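You operate a simulated robot arm through the tools that you are given. There is no shell and no other tool. Be economical: measure what you need, move in short steps, check, and stop when the job is done.

You run a simulated robot arm. Do the job below in one go: nothing can be reset, and whatever is moved stays where it is left.

Task
Pull the grey drawer of the long table open.
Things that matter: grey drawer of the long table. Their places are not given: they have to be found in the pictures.

Only the result counts: the job must be done as asked and must still hold three seconds after the hand-in. Knocking over, shifting, dropping, spilling or breaking anything else fails it.

Robot
A 6-joint arm with a two-finger parallel gripper, fixed in place. Base frame: the origin is at the foot of the arm, x ahead of it, y to its left, z up. Units: mm, degrees, N and s.
With the tool pointing down near the work surface it reaches from about 180 to 640 mm from the base axis. Its first joint turns from -66.0 to 66.0 degrees. Payload 2.9 kg.
The tool frame sits at the grasp point between the pads (the TCP): z along the fingers, y along the line on which they close. The tips reach 30 mm beyond it. Largest opening 110 mm; finger width 20, thickness 10; the body of the gripper, 48 by 112 mm, starts 55 mm behind the TCP.
Orientation is that of the tool frame in the base frame, as [roll, pitch, yaw] about the fixed x, y, z axes, in that order (R = Rz(yaw) Ry(pitch) Rx(roll)). With the fingers straight down and closing along the base's y, the tool's x points along the base's -x, its y along +y and its z along -z.

Tools
- The arm moves only by the tool arm_command. Its argument "motion" is a list of rows, each a list of 7 numbers: the shift along the base's x, y, z in mm, then the turn, a rotation vector about the base's x, y, z in degrees, then the opening in per cent of the stroke, from 0 (shut) to 100 (fully open). In form: [[tx, ty, tz, rx, ry, rz, jaw], ...]. A call has 1 to 20 rows; each row is the pose to reach, as a shift and turn from the pose commanded when the call began. A row lasts 0.2 s, in which the tool goes at most 50 mm and 8.6 degrees; a call with a longer step from one row to the next is refused whole, and so is a gripper value outside its range. Where a pose cannot be reached the arm comes as near as it can. A force on the tool above 40 N (or 10 N above the force at the start of the call, whichever is more), or a blocked arm, ends the call early, and 0.2 s more pass. Each finger travels about 108 mm/s and halts on what it meets, pressing with about 22 N; the grip force reading is that of the motor and also rises with nothing between the fingers. The clock runs only during rows and for 0.2 s after the last one: add rows that repeat a pose to give the fingers time. It gives the time, the measured TCP pose, the force on the tool (base axes), the opening and the grip force at its end, in the units of the frame above (readings bear some noise).
- Cameras (640 x 400 px; columns grow to the right, rows downward): "scene" is fixed at [45.2, 418, 1375.7]; the picture's right is [-0.96, -0.26, 0.00], its down [-0.17, 0.62, -0.76] and it looks along [0.20, -0.74, -0.65] (base axes); focal length 333 px, centre (320, 200). "wrist" rides on the gripper at [-36, 0, -57] in the tool frame; the picture's right is [0.00, -1.00, 0.00], its down [0.97, 0.00, -0.24] and it looks along [0.24, 0.00, 0.97] (tool axes); focal length 218 px, centre (320, 200).
- snapshot(camera): a new picture of that camera. No time passes.
- measure_at(camera, pixels): there is no depth. For up to 12 entries [column, row, z] of the newest picture of that camera ("zoom" is the newest enlarged one), the place [x, y] in the base frame at which the ray of that pixel passes the height z, good to about 3 mm. No time passes.
- close_up(camera, box): a new picture of the part [left, top, right, bottom] of that camera's present view, enlarged. No time passes.
- hand_in(): hands the job in; it is judged then, once.

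Keep the steps short. Do not move on a guess: measure, check each grasp and each placing, and mend mistakes. In all there are 60 turns and 30 pictures (those below and enlarged ones count). Leave the gripper open and the arm clear of the work at the hand-in unless told otherwise, and finish with a single line.

The tools are called after "Request:" as a command line: name --pt "numbers of a row" for each row, then --argument value for the rest, lists and objects as JSON in quotes. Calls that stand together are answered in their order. arm_command: Moves the arm, as the interface text tells. Its arguments: {"type":"object","properties":{"motion":{"type":"array","items":{"type":"array","items":{"type":"number"}}}},"required":["motion"]} The other tools are called the same way: snapshot (camera) takes a picture; measure_at (camera, pixels) gives the place at which the rays of pixels pass given heights; close_up (camera, box) takes an enlarged picture of a part of a camera's view; hand_in () hands the job in.

At the start:

```text
clock: 0.0
position: [448.9, -103.7, 867.2]
tcp_rot: [-179.9, 0.0, 180.0]
contact_force: [0.8, 0.2, -1.2]
gripper_width: 110.1
grasp_force: 0.0
```

scene: 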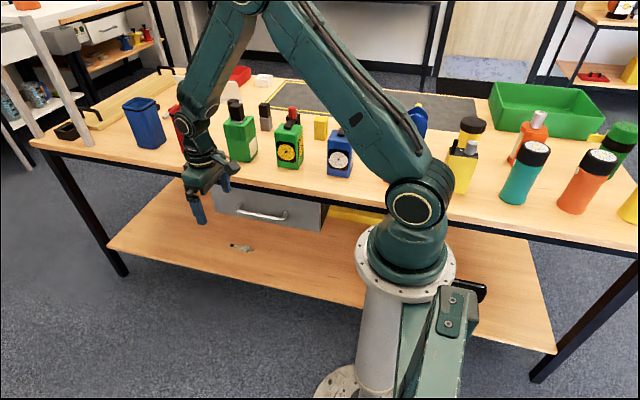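
wrist: 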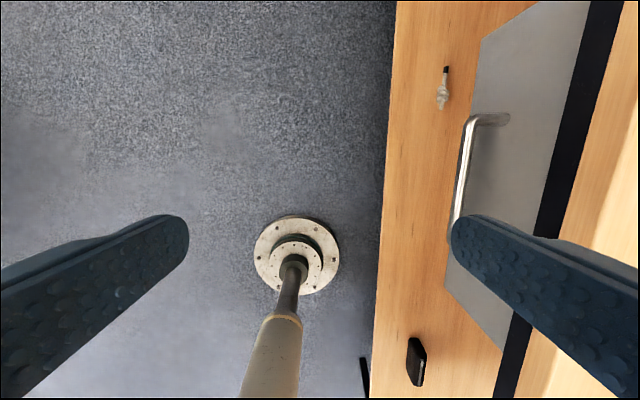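

The grey drawer front faces +y. Its bar handle shows in the scene picture at about (262,215) and in the wrist picture at about (465,170). I'll enlarge both views and measure them to find the handle's position.

Request:
close_up --camera "scene" --box '[180, 160, 340, 260]'

Request:
measure_at --camera "scene" --pixels '[[238, 210, 560], [238, 210, 530], [238, 210, 500], [285, 218, 560], [285, 218, 530], [285, 218, 500]]'

Request:
measure_at --camera "wrist" --pixels '[[468, 120, 560], [468, 120, 530], [468, 120, 500], [453, 228, 560], [453, 228, 530], [453, 228, 500], [508, 118, 530], [590, 3, 603]]'

```text
4.00 times, centred on (260, 210) of scene
```

zoom: 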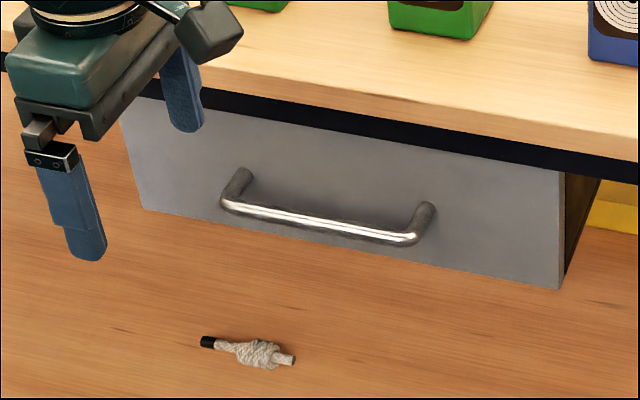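

```text
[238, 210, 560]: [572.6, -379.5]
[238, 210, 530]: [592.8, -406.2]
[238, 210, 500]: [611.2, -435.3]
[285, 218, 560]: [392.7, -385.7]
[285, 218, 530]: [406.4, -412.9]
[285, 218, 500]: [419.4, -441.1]
```

```text
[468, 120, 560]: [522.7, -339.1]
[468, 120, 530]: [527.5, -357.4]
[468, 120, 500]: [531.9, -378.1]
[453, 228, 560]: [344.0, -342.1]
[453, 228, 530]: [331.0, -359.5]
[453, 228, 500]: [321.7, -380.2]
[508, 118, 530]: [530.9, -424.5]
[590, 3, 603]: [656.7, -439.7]
```

Triangulating the two rays puts the bar near x 362–518, y −298, z 635, so the table is higher than the quoted 603. To check this, I'll tilt the tool toward the drawer while staying well clear, then take a second wrist view.

Request:
arm_command --pt "0 0 -10 -8 0 0 100" --pt "0 5 -25 -16 0 0 100" --pt "0 10 -40 -24 0 0 100" --pt "0 15 -55 -32 0 0 100" --pt "0 20 -70 -40 0 0 100" --pt "0 25 -85 -48 0 0 100" --pt "0 30 -100 -56 0 0 100" --pt "0 30 -110 -64 0 0 100" --pt "0 30 -120 -72 0 0 100" --pt "0 30 -120 -72 0 0 100"

Request:
snapshot --camera "wrist"

```text
clock: 2.2
position: [449.7, -73.2, 748.2]
tcp_rot: [-107.8, 0.0, -180.0]
contact_force: [0.6, 0.3, -0.1]
gripper_width: 110.0
grasp_force: 0.1
```

```text
26 pictures are left
```

wrist: 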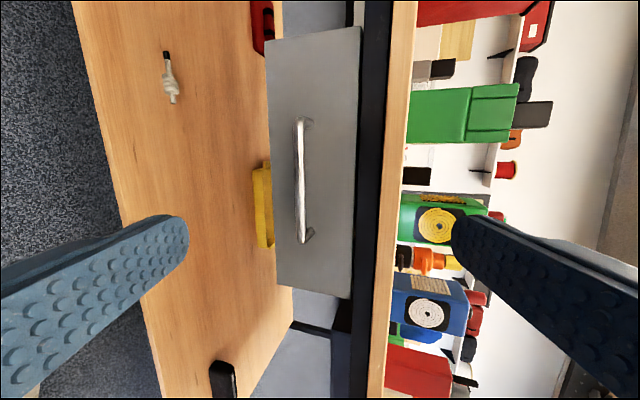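

The second wrist view shows the bar from (298,120) to (300,240). Together, the views put it at about y −285, z 649, x 355–517. Next I'll level the tool toward −y at bar height, stop about 85 mm short, and check.

Request:
arm_command --pt "-2 0 -20 -6 0 0 100" --pt "-4 0 -40 -12 0 0 90" --pt "-8 -20 -60 -18 0 0 80" --pt "-12 -50 -80 -18 0 0 70" --pt "-12 -90 -99 -18 0 0 60" --pt "-12 -127 -99 -18 0 0 60" --pt "-12 -127 -99 -18 0 0 60"

Request:
snapshot --camera "wrist"

Request:
close_up --camera "scene" --box '[180, 140, 340, 240]'

```text
clock: 3.8
position: [406.1, -212.4, 657.0]
tcp_rot: [-96.8, 0.0, -178.9]
contact_force: [0.5, 0.2, 0.9]
gripper_width: 66.0
grasp_force: 0.1
out of reach, approached as far as the arm can: row 2, 3, 4, 5, 6, 7
```

```text
25 pictures are left
```

wrist: 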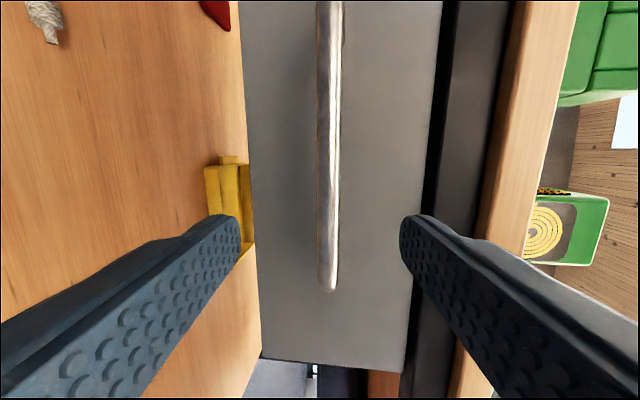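

```text
4.00 times, centred on (260, 190) of scene
```

zoom: 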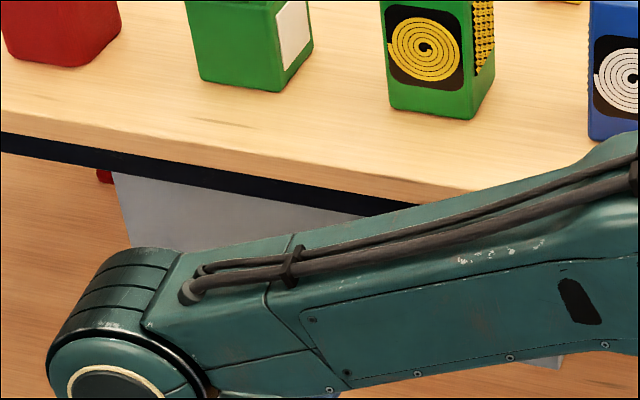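

The arm can't point the tool square along −y here: it stopped at (406,−212,657). The wrist view still confirms the bar at z ≈ 652, passing between the fingers. I'll yaw the tool outward about z, which suits the arm better, and read the pose again.

Request:
arm_command --pt "0 0 0 0 0 8 60" --pt "0 0 0 0 0 16 60" --pt "0 0 0 0 0 24 60" --pt "0 0 0 0 0 30 60" --pt "0 0 0 0 0 30 60"

Request:
snapshot --camera "wrist"

```text
clock: 5.0
position: [459.4, -214.0, 640.6]
tcp_rot: [-97.4, 0.1, -149.0]
contact_force: [-0.5, 0.7, -0.2]
gripper_width: 66.0
grasp_force: 0.0
out of reach, approached as far as the arm can: row 3, 4, 5
```

```text
23 pictures are left
```

wrist: 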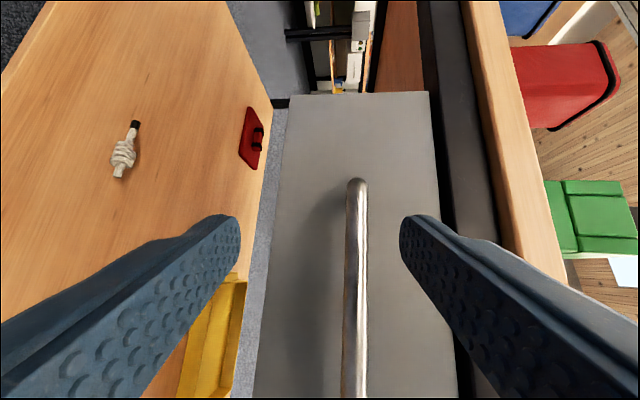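

The tool now points outward, but the tilt still sits slightly beyond reach. I'll dip the nose by 15° so the commanded pose is reachable, then read where it settles.

Request:
arm_command --pt "0 0 5 6.5 3.75 0 60" --pt "0 0 8 13 7.5 0 60" --pt "0 0 8 13 7.5 0 60" --pt "0 0 8 13 7.5 0 60"

```text
clock: 6.0
position: [460.0, -214.5, 648.1]
tcp_rot: [-111.9, 0.4, -149.0]
contact_force: [0.2, 0.2, -0.7]
gripper_width: 66.0
grasp_force: 0.0
```

That pose was reached exactly: (460,−214,648), with the nose about 22° down. Next I'll move to x 440, y −250, z 660, just short of the bar, and look.

Request:
arm_command --pt "-10 -10 6 0 0 0 60" --pt "-20 -20 12 0 0 0 60" --pt "-20 -35 12 0 0 0 60" --pt "-20 -35 12 0 0 0 60"

Request:
snapshot --camera "wrist"

```text
clock: 7.0
position: [439.8, -248.4, 661.9]
tcp_rot: [-111.7, 0.4, -149.1]
contact_force: [-0.5, 0.1, -0.4]
gripper_width: 65.9
grasp_force: 0.1
```

```text
22 pictures are left
```

wrist: 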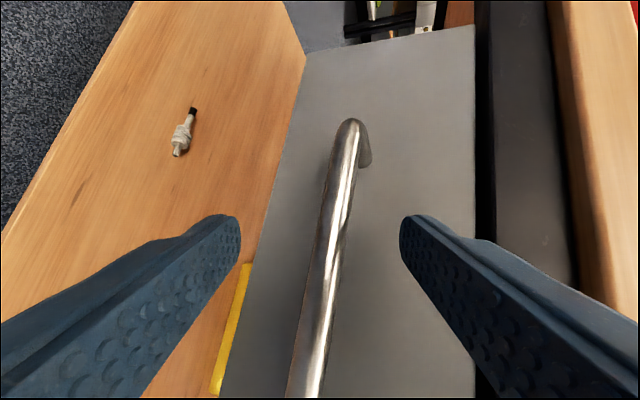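

The bar runs centred between the fingers at about (325,230), roughly 10 mm beyond the tips. I'll advance 30 mm along the tool axis and look before closing.

Request:
arm_command --pt "5 -8 -4 0 0 0 60" --pt "10 -16 -7.5 0 0 0 60" --pt "14.5 -24 -11 0 0 0 60" --pt "14.5 -24 -11 0 0 0 60"

Request:
snapshot --camera "wrist"

```text
clock: 8.0
position: [455.1, -272.6, 650.5]
tcp_rot: [-111.9, 0.4, -149.0]
contact_force: [0.3, 0.6, 0.8]
gripper_width: 66.3
grasp_force: 0.1
```

```text
21 pictures are left
```

wrist: 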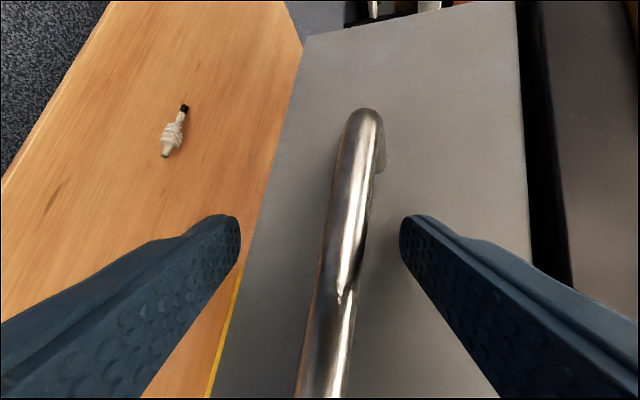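

The bar is now inside the fingers, about 7 mm nearer the upper one, at (345,230) against centre 320. I'll shift up 7 mm and close.

Request:
arm_command --pt "1 -2 6.5 0 0 0 60" --pt "1 -2 6.5 0 0 0 40" --pt "1 -2 6.5 0 0 0 20" --pt "1 -2 6.5 0 0 0 5" --pt "1 -2 6.5 0 0 0 5" --pt "1 -2 6.5 0 0 0 5"

Request:
snapshot --camera "wrist"

```text
clock: 9.4
position: [456.6, -273.9, 655.9]
tcp_rot: [-111.9, 0.6, -149.0]
contact_force: [-1.6, 1.4, -5.5]
gripper_width: 17.8
grasp_force: 45.0
```

```text
20 pictures are left
```

wrist: 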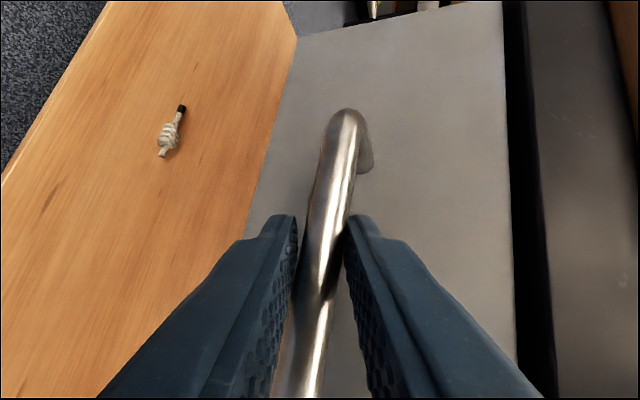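

The bar is gripped: opening 17.8 mm, grip force 45 N. I'll pull along +y in small steps and watch the force.

Request:
arm_command --pt "0 8 0 0 0 0 0" --pt "0 16 0 0 0 0 0" --pt "0 24 0 0 0 0 0" --pt "0 32 0 0 0 0 0" --pt "0 40 0 0 0 0 0" --pt "0 40 0 0 0 0 0"

Request:
snapshot --camera "wrist"

```text
clock: 10.8
position: [455.0, -235.3, 655.1]
tcp_rot: [-111.7, 0.4, -149.1]
contact_force: [-6.1, 1.0, -4.7]
gripper_width: 18.0
grasp_force: 45.2
```

```text
19 pictures are left
```

wrist: 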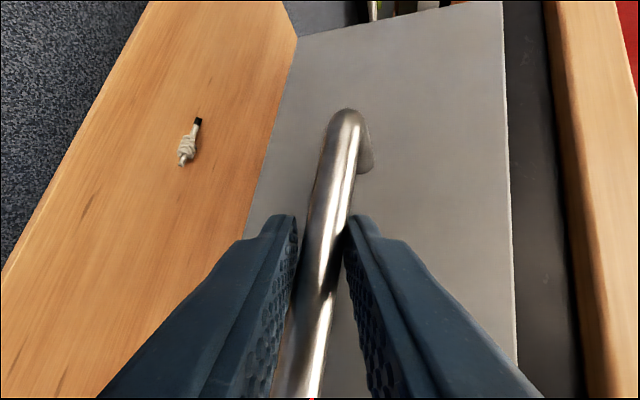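

The drawer follows: the bar hasn't moved between the fingers and the table edge is receding. The side force is small (−6 N in x). I'll keep pulling with a slight −x drift.

Request:
arm_command --pt "0 10 0 0 0 0 0" --pt "-1 20 0 0 0 0 0" --pt "-1 30 0 0 0 0 0" --pt "-2 40 0 0 0 0 0" --pt "-2 50 0 0 0 0 0" --pt "-3 60 0 0 0 0 0" --pt "-3 70 0 0 0 0 0" --pt "-3 70 0 0 0 0 0"

Request:
snapshot --camera "scene"

```text
clock: 12.6
position: [455.6, -159.9, 655.6]
tcp_rot: [-111.8, 0.5, -148.8]
contact_force: [14.7, -0.5, -20.0]
gripper_width: 18.0
grasp_force: 46.0
```

```text
18 pictures are left
```

scene: 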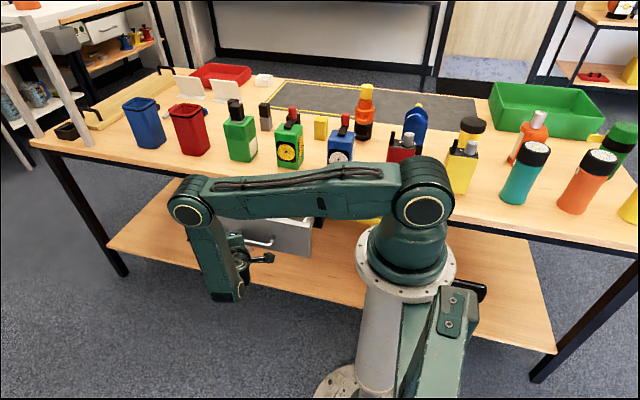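

The drawer is open by about 114 mm. The −x drift was wrong, since x stays at 455.6 and the side force is now +15 N. I'll take it back, ease z by a millimetre and pull on.

Request:
arm_command --pt "3 0 -2 0 0 0 0" --pt "3 10 -2 0 0 0 0" --pt "3 20 -2 0 0 0 0" --pt "3 30 -2 0 0 0 0" --pt "3 40 -2 0 0 0 0" --pt "3 40 -2 0 0 0 0"

Request:
snapshot --camera "wrist"

```text
clock: 14.0
position: [455.1, -123.2, 656.1]
tcp_rot: [-111.6, 0.1, -149.3]
contact_force: [-18.2, -0.3, 22.7]
gripper_width: 17.7
grasp_force: 44.9
```

```text
17 pictures are left
```

wrist: 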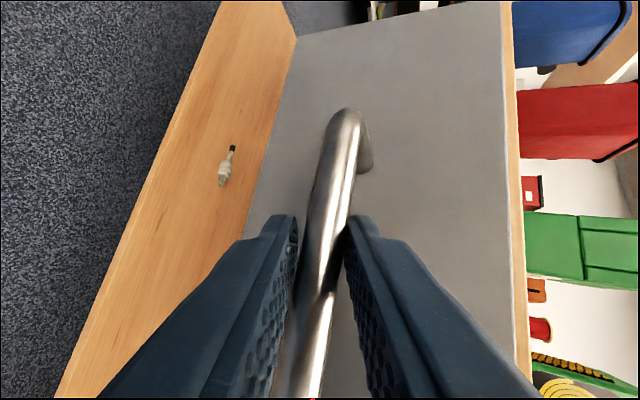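

The drawer is open by about 151 mm and the grip is firm. The side forces have swung the other way, so I'll split the difference (x −1.5, z +1) and keep pulling toward the stop.

Request:
arm_command --pt "-1.5 0 1 0 0 0 0" --pt "-1.5 10 1 0 0 0 0" --pt "-1.5 20 1 0 0 0 0" --pt "-1.5 30 1 0 0 0 0" --pt "-1.5 40 1 0 0 0 0" --pt "-1.5 50 1 0 0 0 0" --pt "-1.5 50 1 0 0 0 0"

Request:
snapshot --camera "wrist"

```text
clock: 15.6
position: [455.8, -72.0, 655.8]
tcp_rot: [-112.0, 0.5, -148.9]
contact_force: [1.9, 1.0, 3.6]
gripper_width: 18.1
grasp_force: 44.8
```

```text
16 pictures are left
```

wrist: 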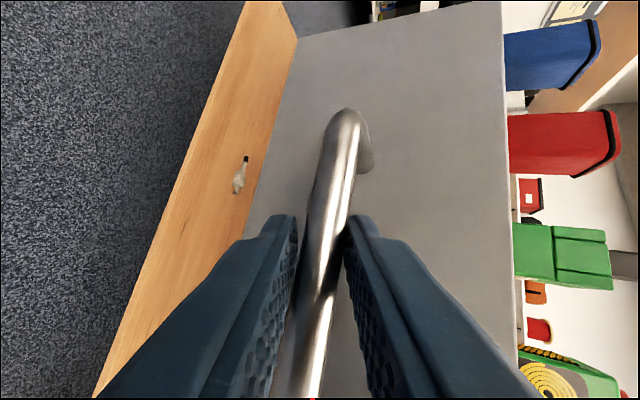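

The drawer is open by about 202 mm and the forces are near zero. I'll continue gently to see whether it meets a stop.

Request:
arm_command --pt "0 8 0 0 0 0 0" --pt "0 16 0 0 0 0 0" --pt "0 24 0 0 0 0 0" --pt "0 32 0 0 0 0 0" --pt "0 40 0 0 0 0 0" --pt "0 40 0 0 0 0 0"

Request:
snapshot --camera "scene"

```text
clock: 17.0
position: [455.4, -31.1, 655.8]
tcp_rot: [-111.9, 0.7, -148.8]
contact_force: [19.5, -1.2, -0.3]
gripper_width: 17.8
grasp_force: 45.2
```

```text
15 pictures are left
```

scene: 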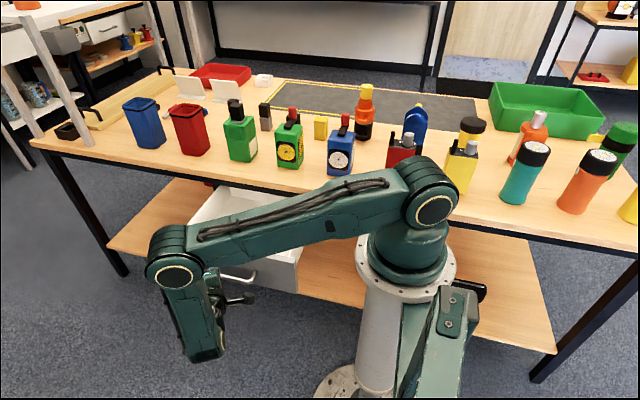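

The drawer is well open at about 243 mm, with no stop felt yet. One more gentle pull, easing x, to look for the stop.

Request:
arm_command --pt "1.5 0 0 0 0 0 0" --pt "1.5 8 0 0 0 0 0" --pt "1.5 16 0 0 0 0 0" --pt "1.5 24 0 0 0 0 0" --pt "1.5 32 0 0 0 0 0" --pt "1.5 40 0 0 0 0 0" --pt "1.5 40 0 0 0 0 0"

Request:
close_up --camera "scene" --box '[140, 150, 380, 300]'

```text
clock: 18.1
position: [453.9, -12.3, 656.8]
tcp_rot: [-111.4, 0.2, -149.9]
contact_force: [0.7, -5.0, -2.4]
gripper_width: 17.7
grasp_force: 45.3
stopped in row 5: the force on the tool passed its limit (the readings are from after the stop); the commanded pose is now the measured one
```

```text
2.67 times, centred on (260, 225) of scene
```

zoom: 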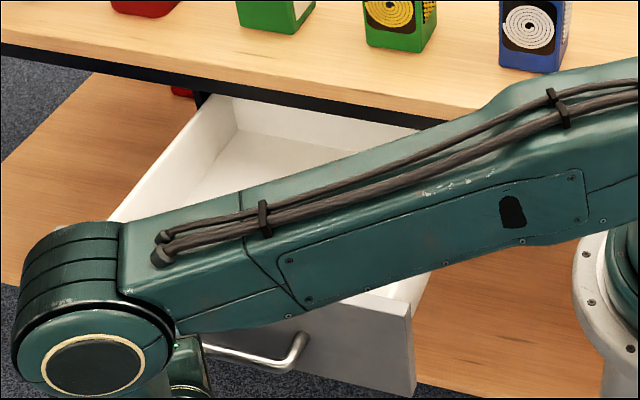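

The drawer met its stop at about 262 mm. I'll open the fingers and then back off along the tool axis.

Request:
arm_command --pt "0 0 0 0 0 0 30" --pt "0 0 0 0 0 0 55" --pt "0 0 0 0 0 0 60" --pt "0 0 0 0 0 0 60"

Request:
snapshot --camera "wrist"

```text
clock: 19.1
position: [455.3, -12.1, 656.7]
tcp_rot: [-111.5, 0.0, -149.7]
contact_force: [-0.3, -0.4, 0.4]
gripper_width: 66.2
grasp_force: 0.1
```

```text
13 pictures are left
```

wrist: 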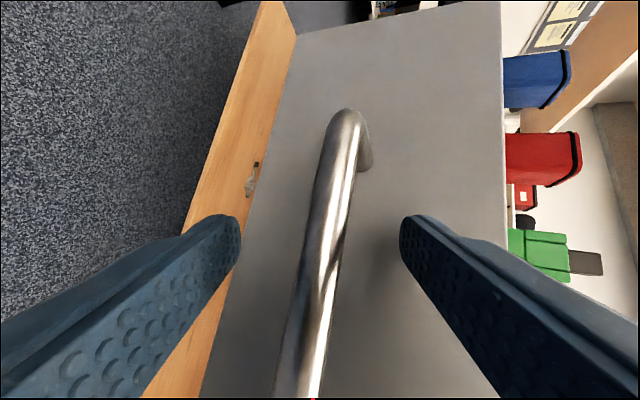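

The bar is free between the open fingers. I'll back straight out along the tool axis.

Request:
arm_command --pt "-5 8 4 0 0 0 60" --pt "-10 16 8 0 0 0 60" --pt "-14 24 11 0 0 0 60" --pt "-19 32 15 0 0 0 60" --pt "-24 40 19 0 0 0 60" --pt "-28 48 22 0 0 0 80" --pt "-28 65 26 0 0 0 100" --pt "-28 85 30 0 0 0 100" --pt "-28 85 30 0 0 0 100"

Request:
snapshot --camera "wrist"

Request:
snapshot --camera "scene"

```text
clock: 21.1
position: [427.5, 70.2, 687.4]
tcp_rot: [-111.4, 0.0, -149.8]
contact_force: [-0.4, 0.3, -0.9]
gripper_width: 109.9
grasp_force: 0.1
```

```text
12 pictures are left
```

wrist: 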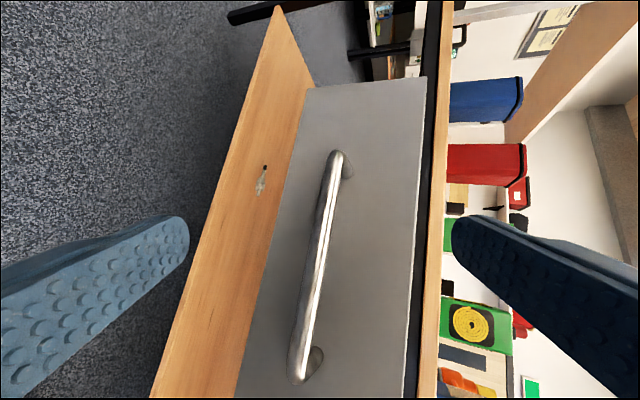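

```text
11 pictures are left
```

scene: 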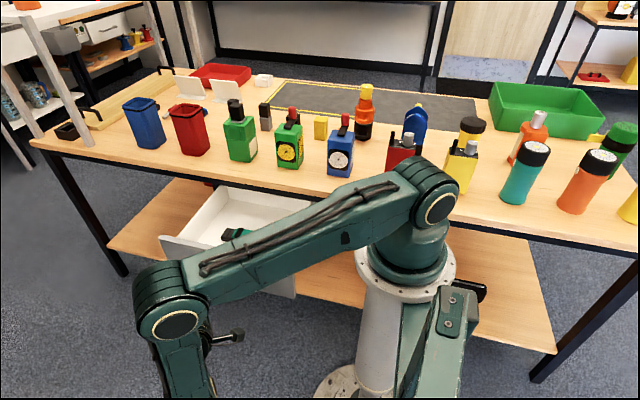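

The drawer stays open, the handle is released, nothing else has moved, and the gripper is open and clear. I'll hand in now.

Request:
hand_in

```text
The job is handed in.
```

The grey drawer of the long table is open about 262 mm, to its stop, with the gripper released and clear, and the job is handed in.
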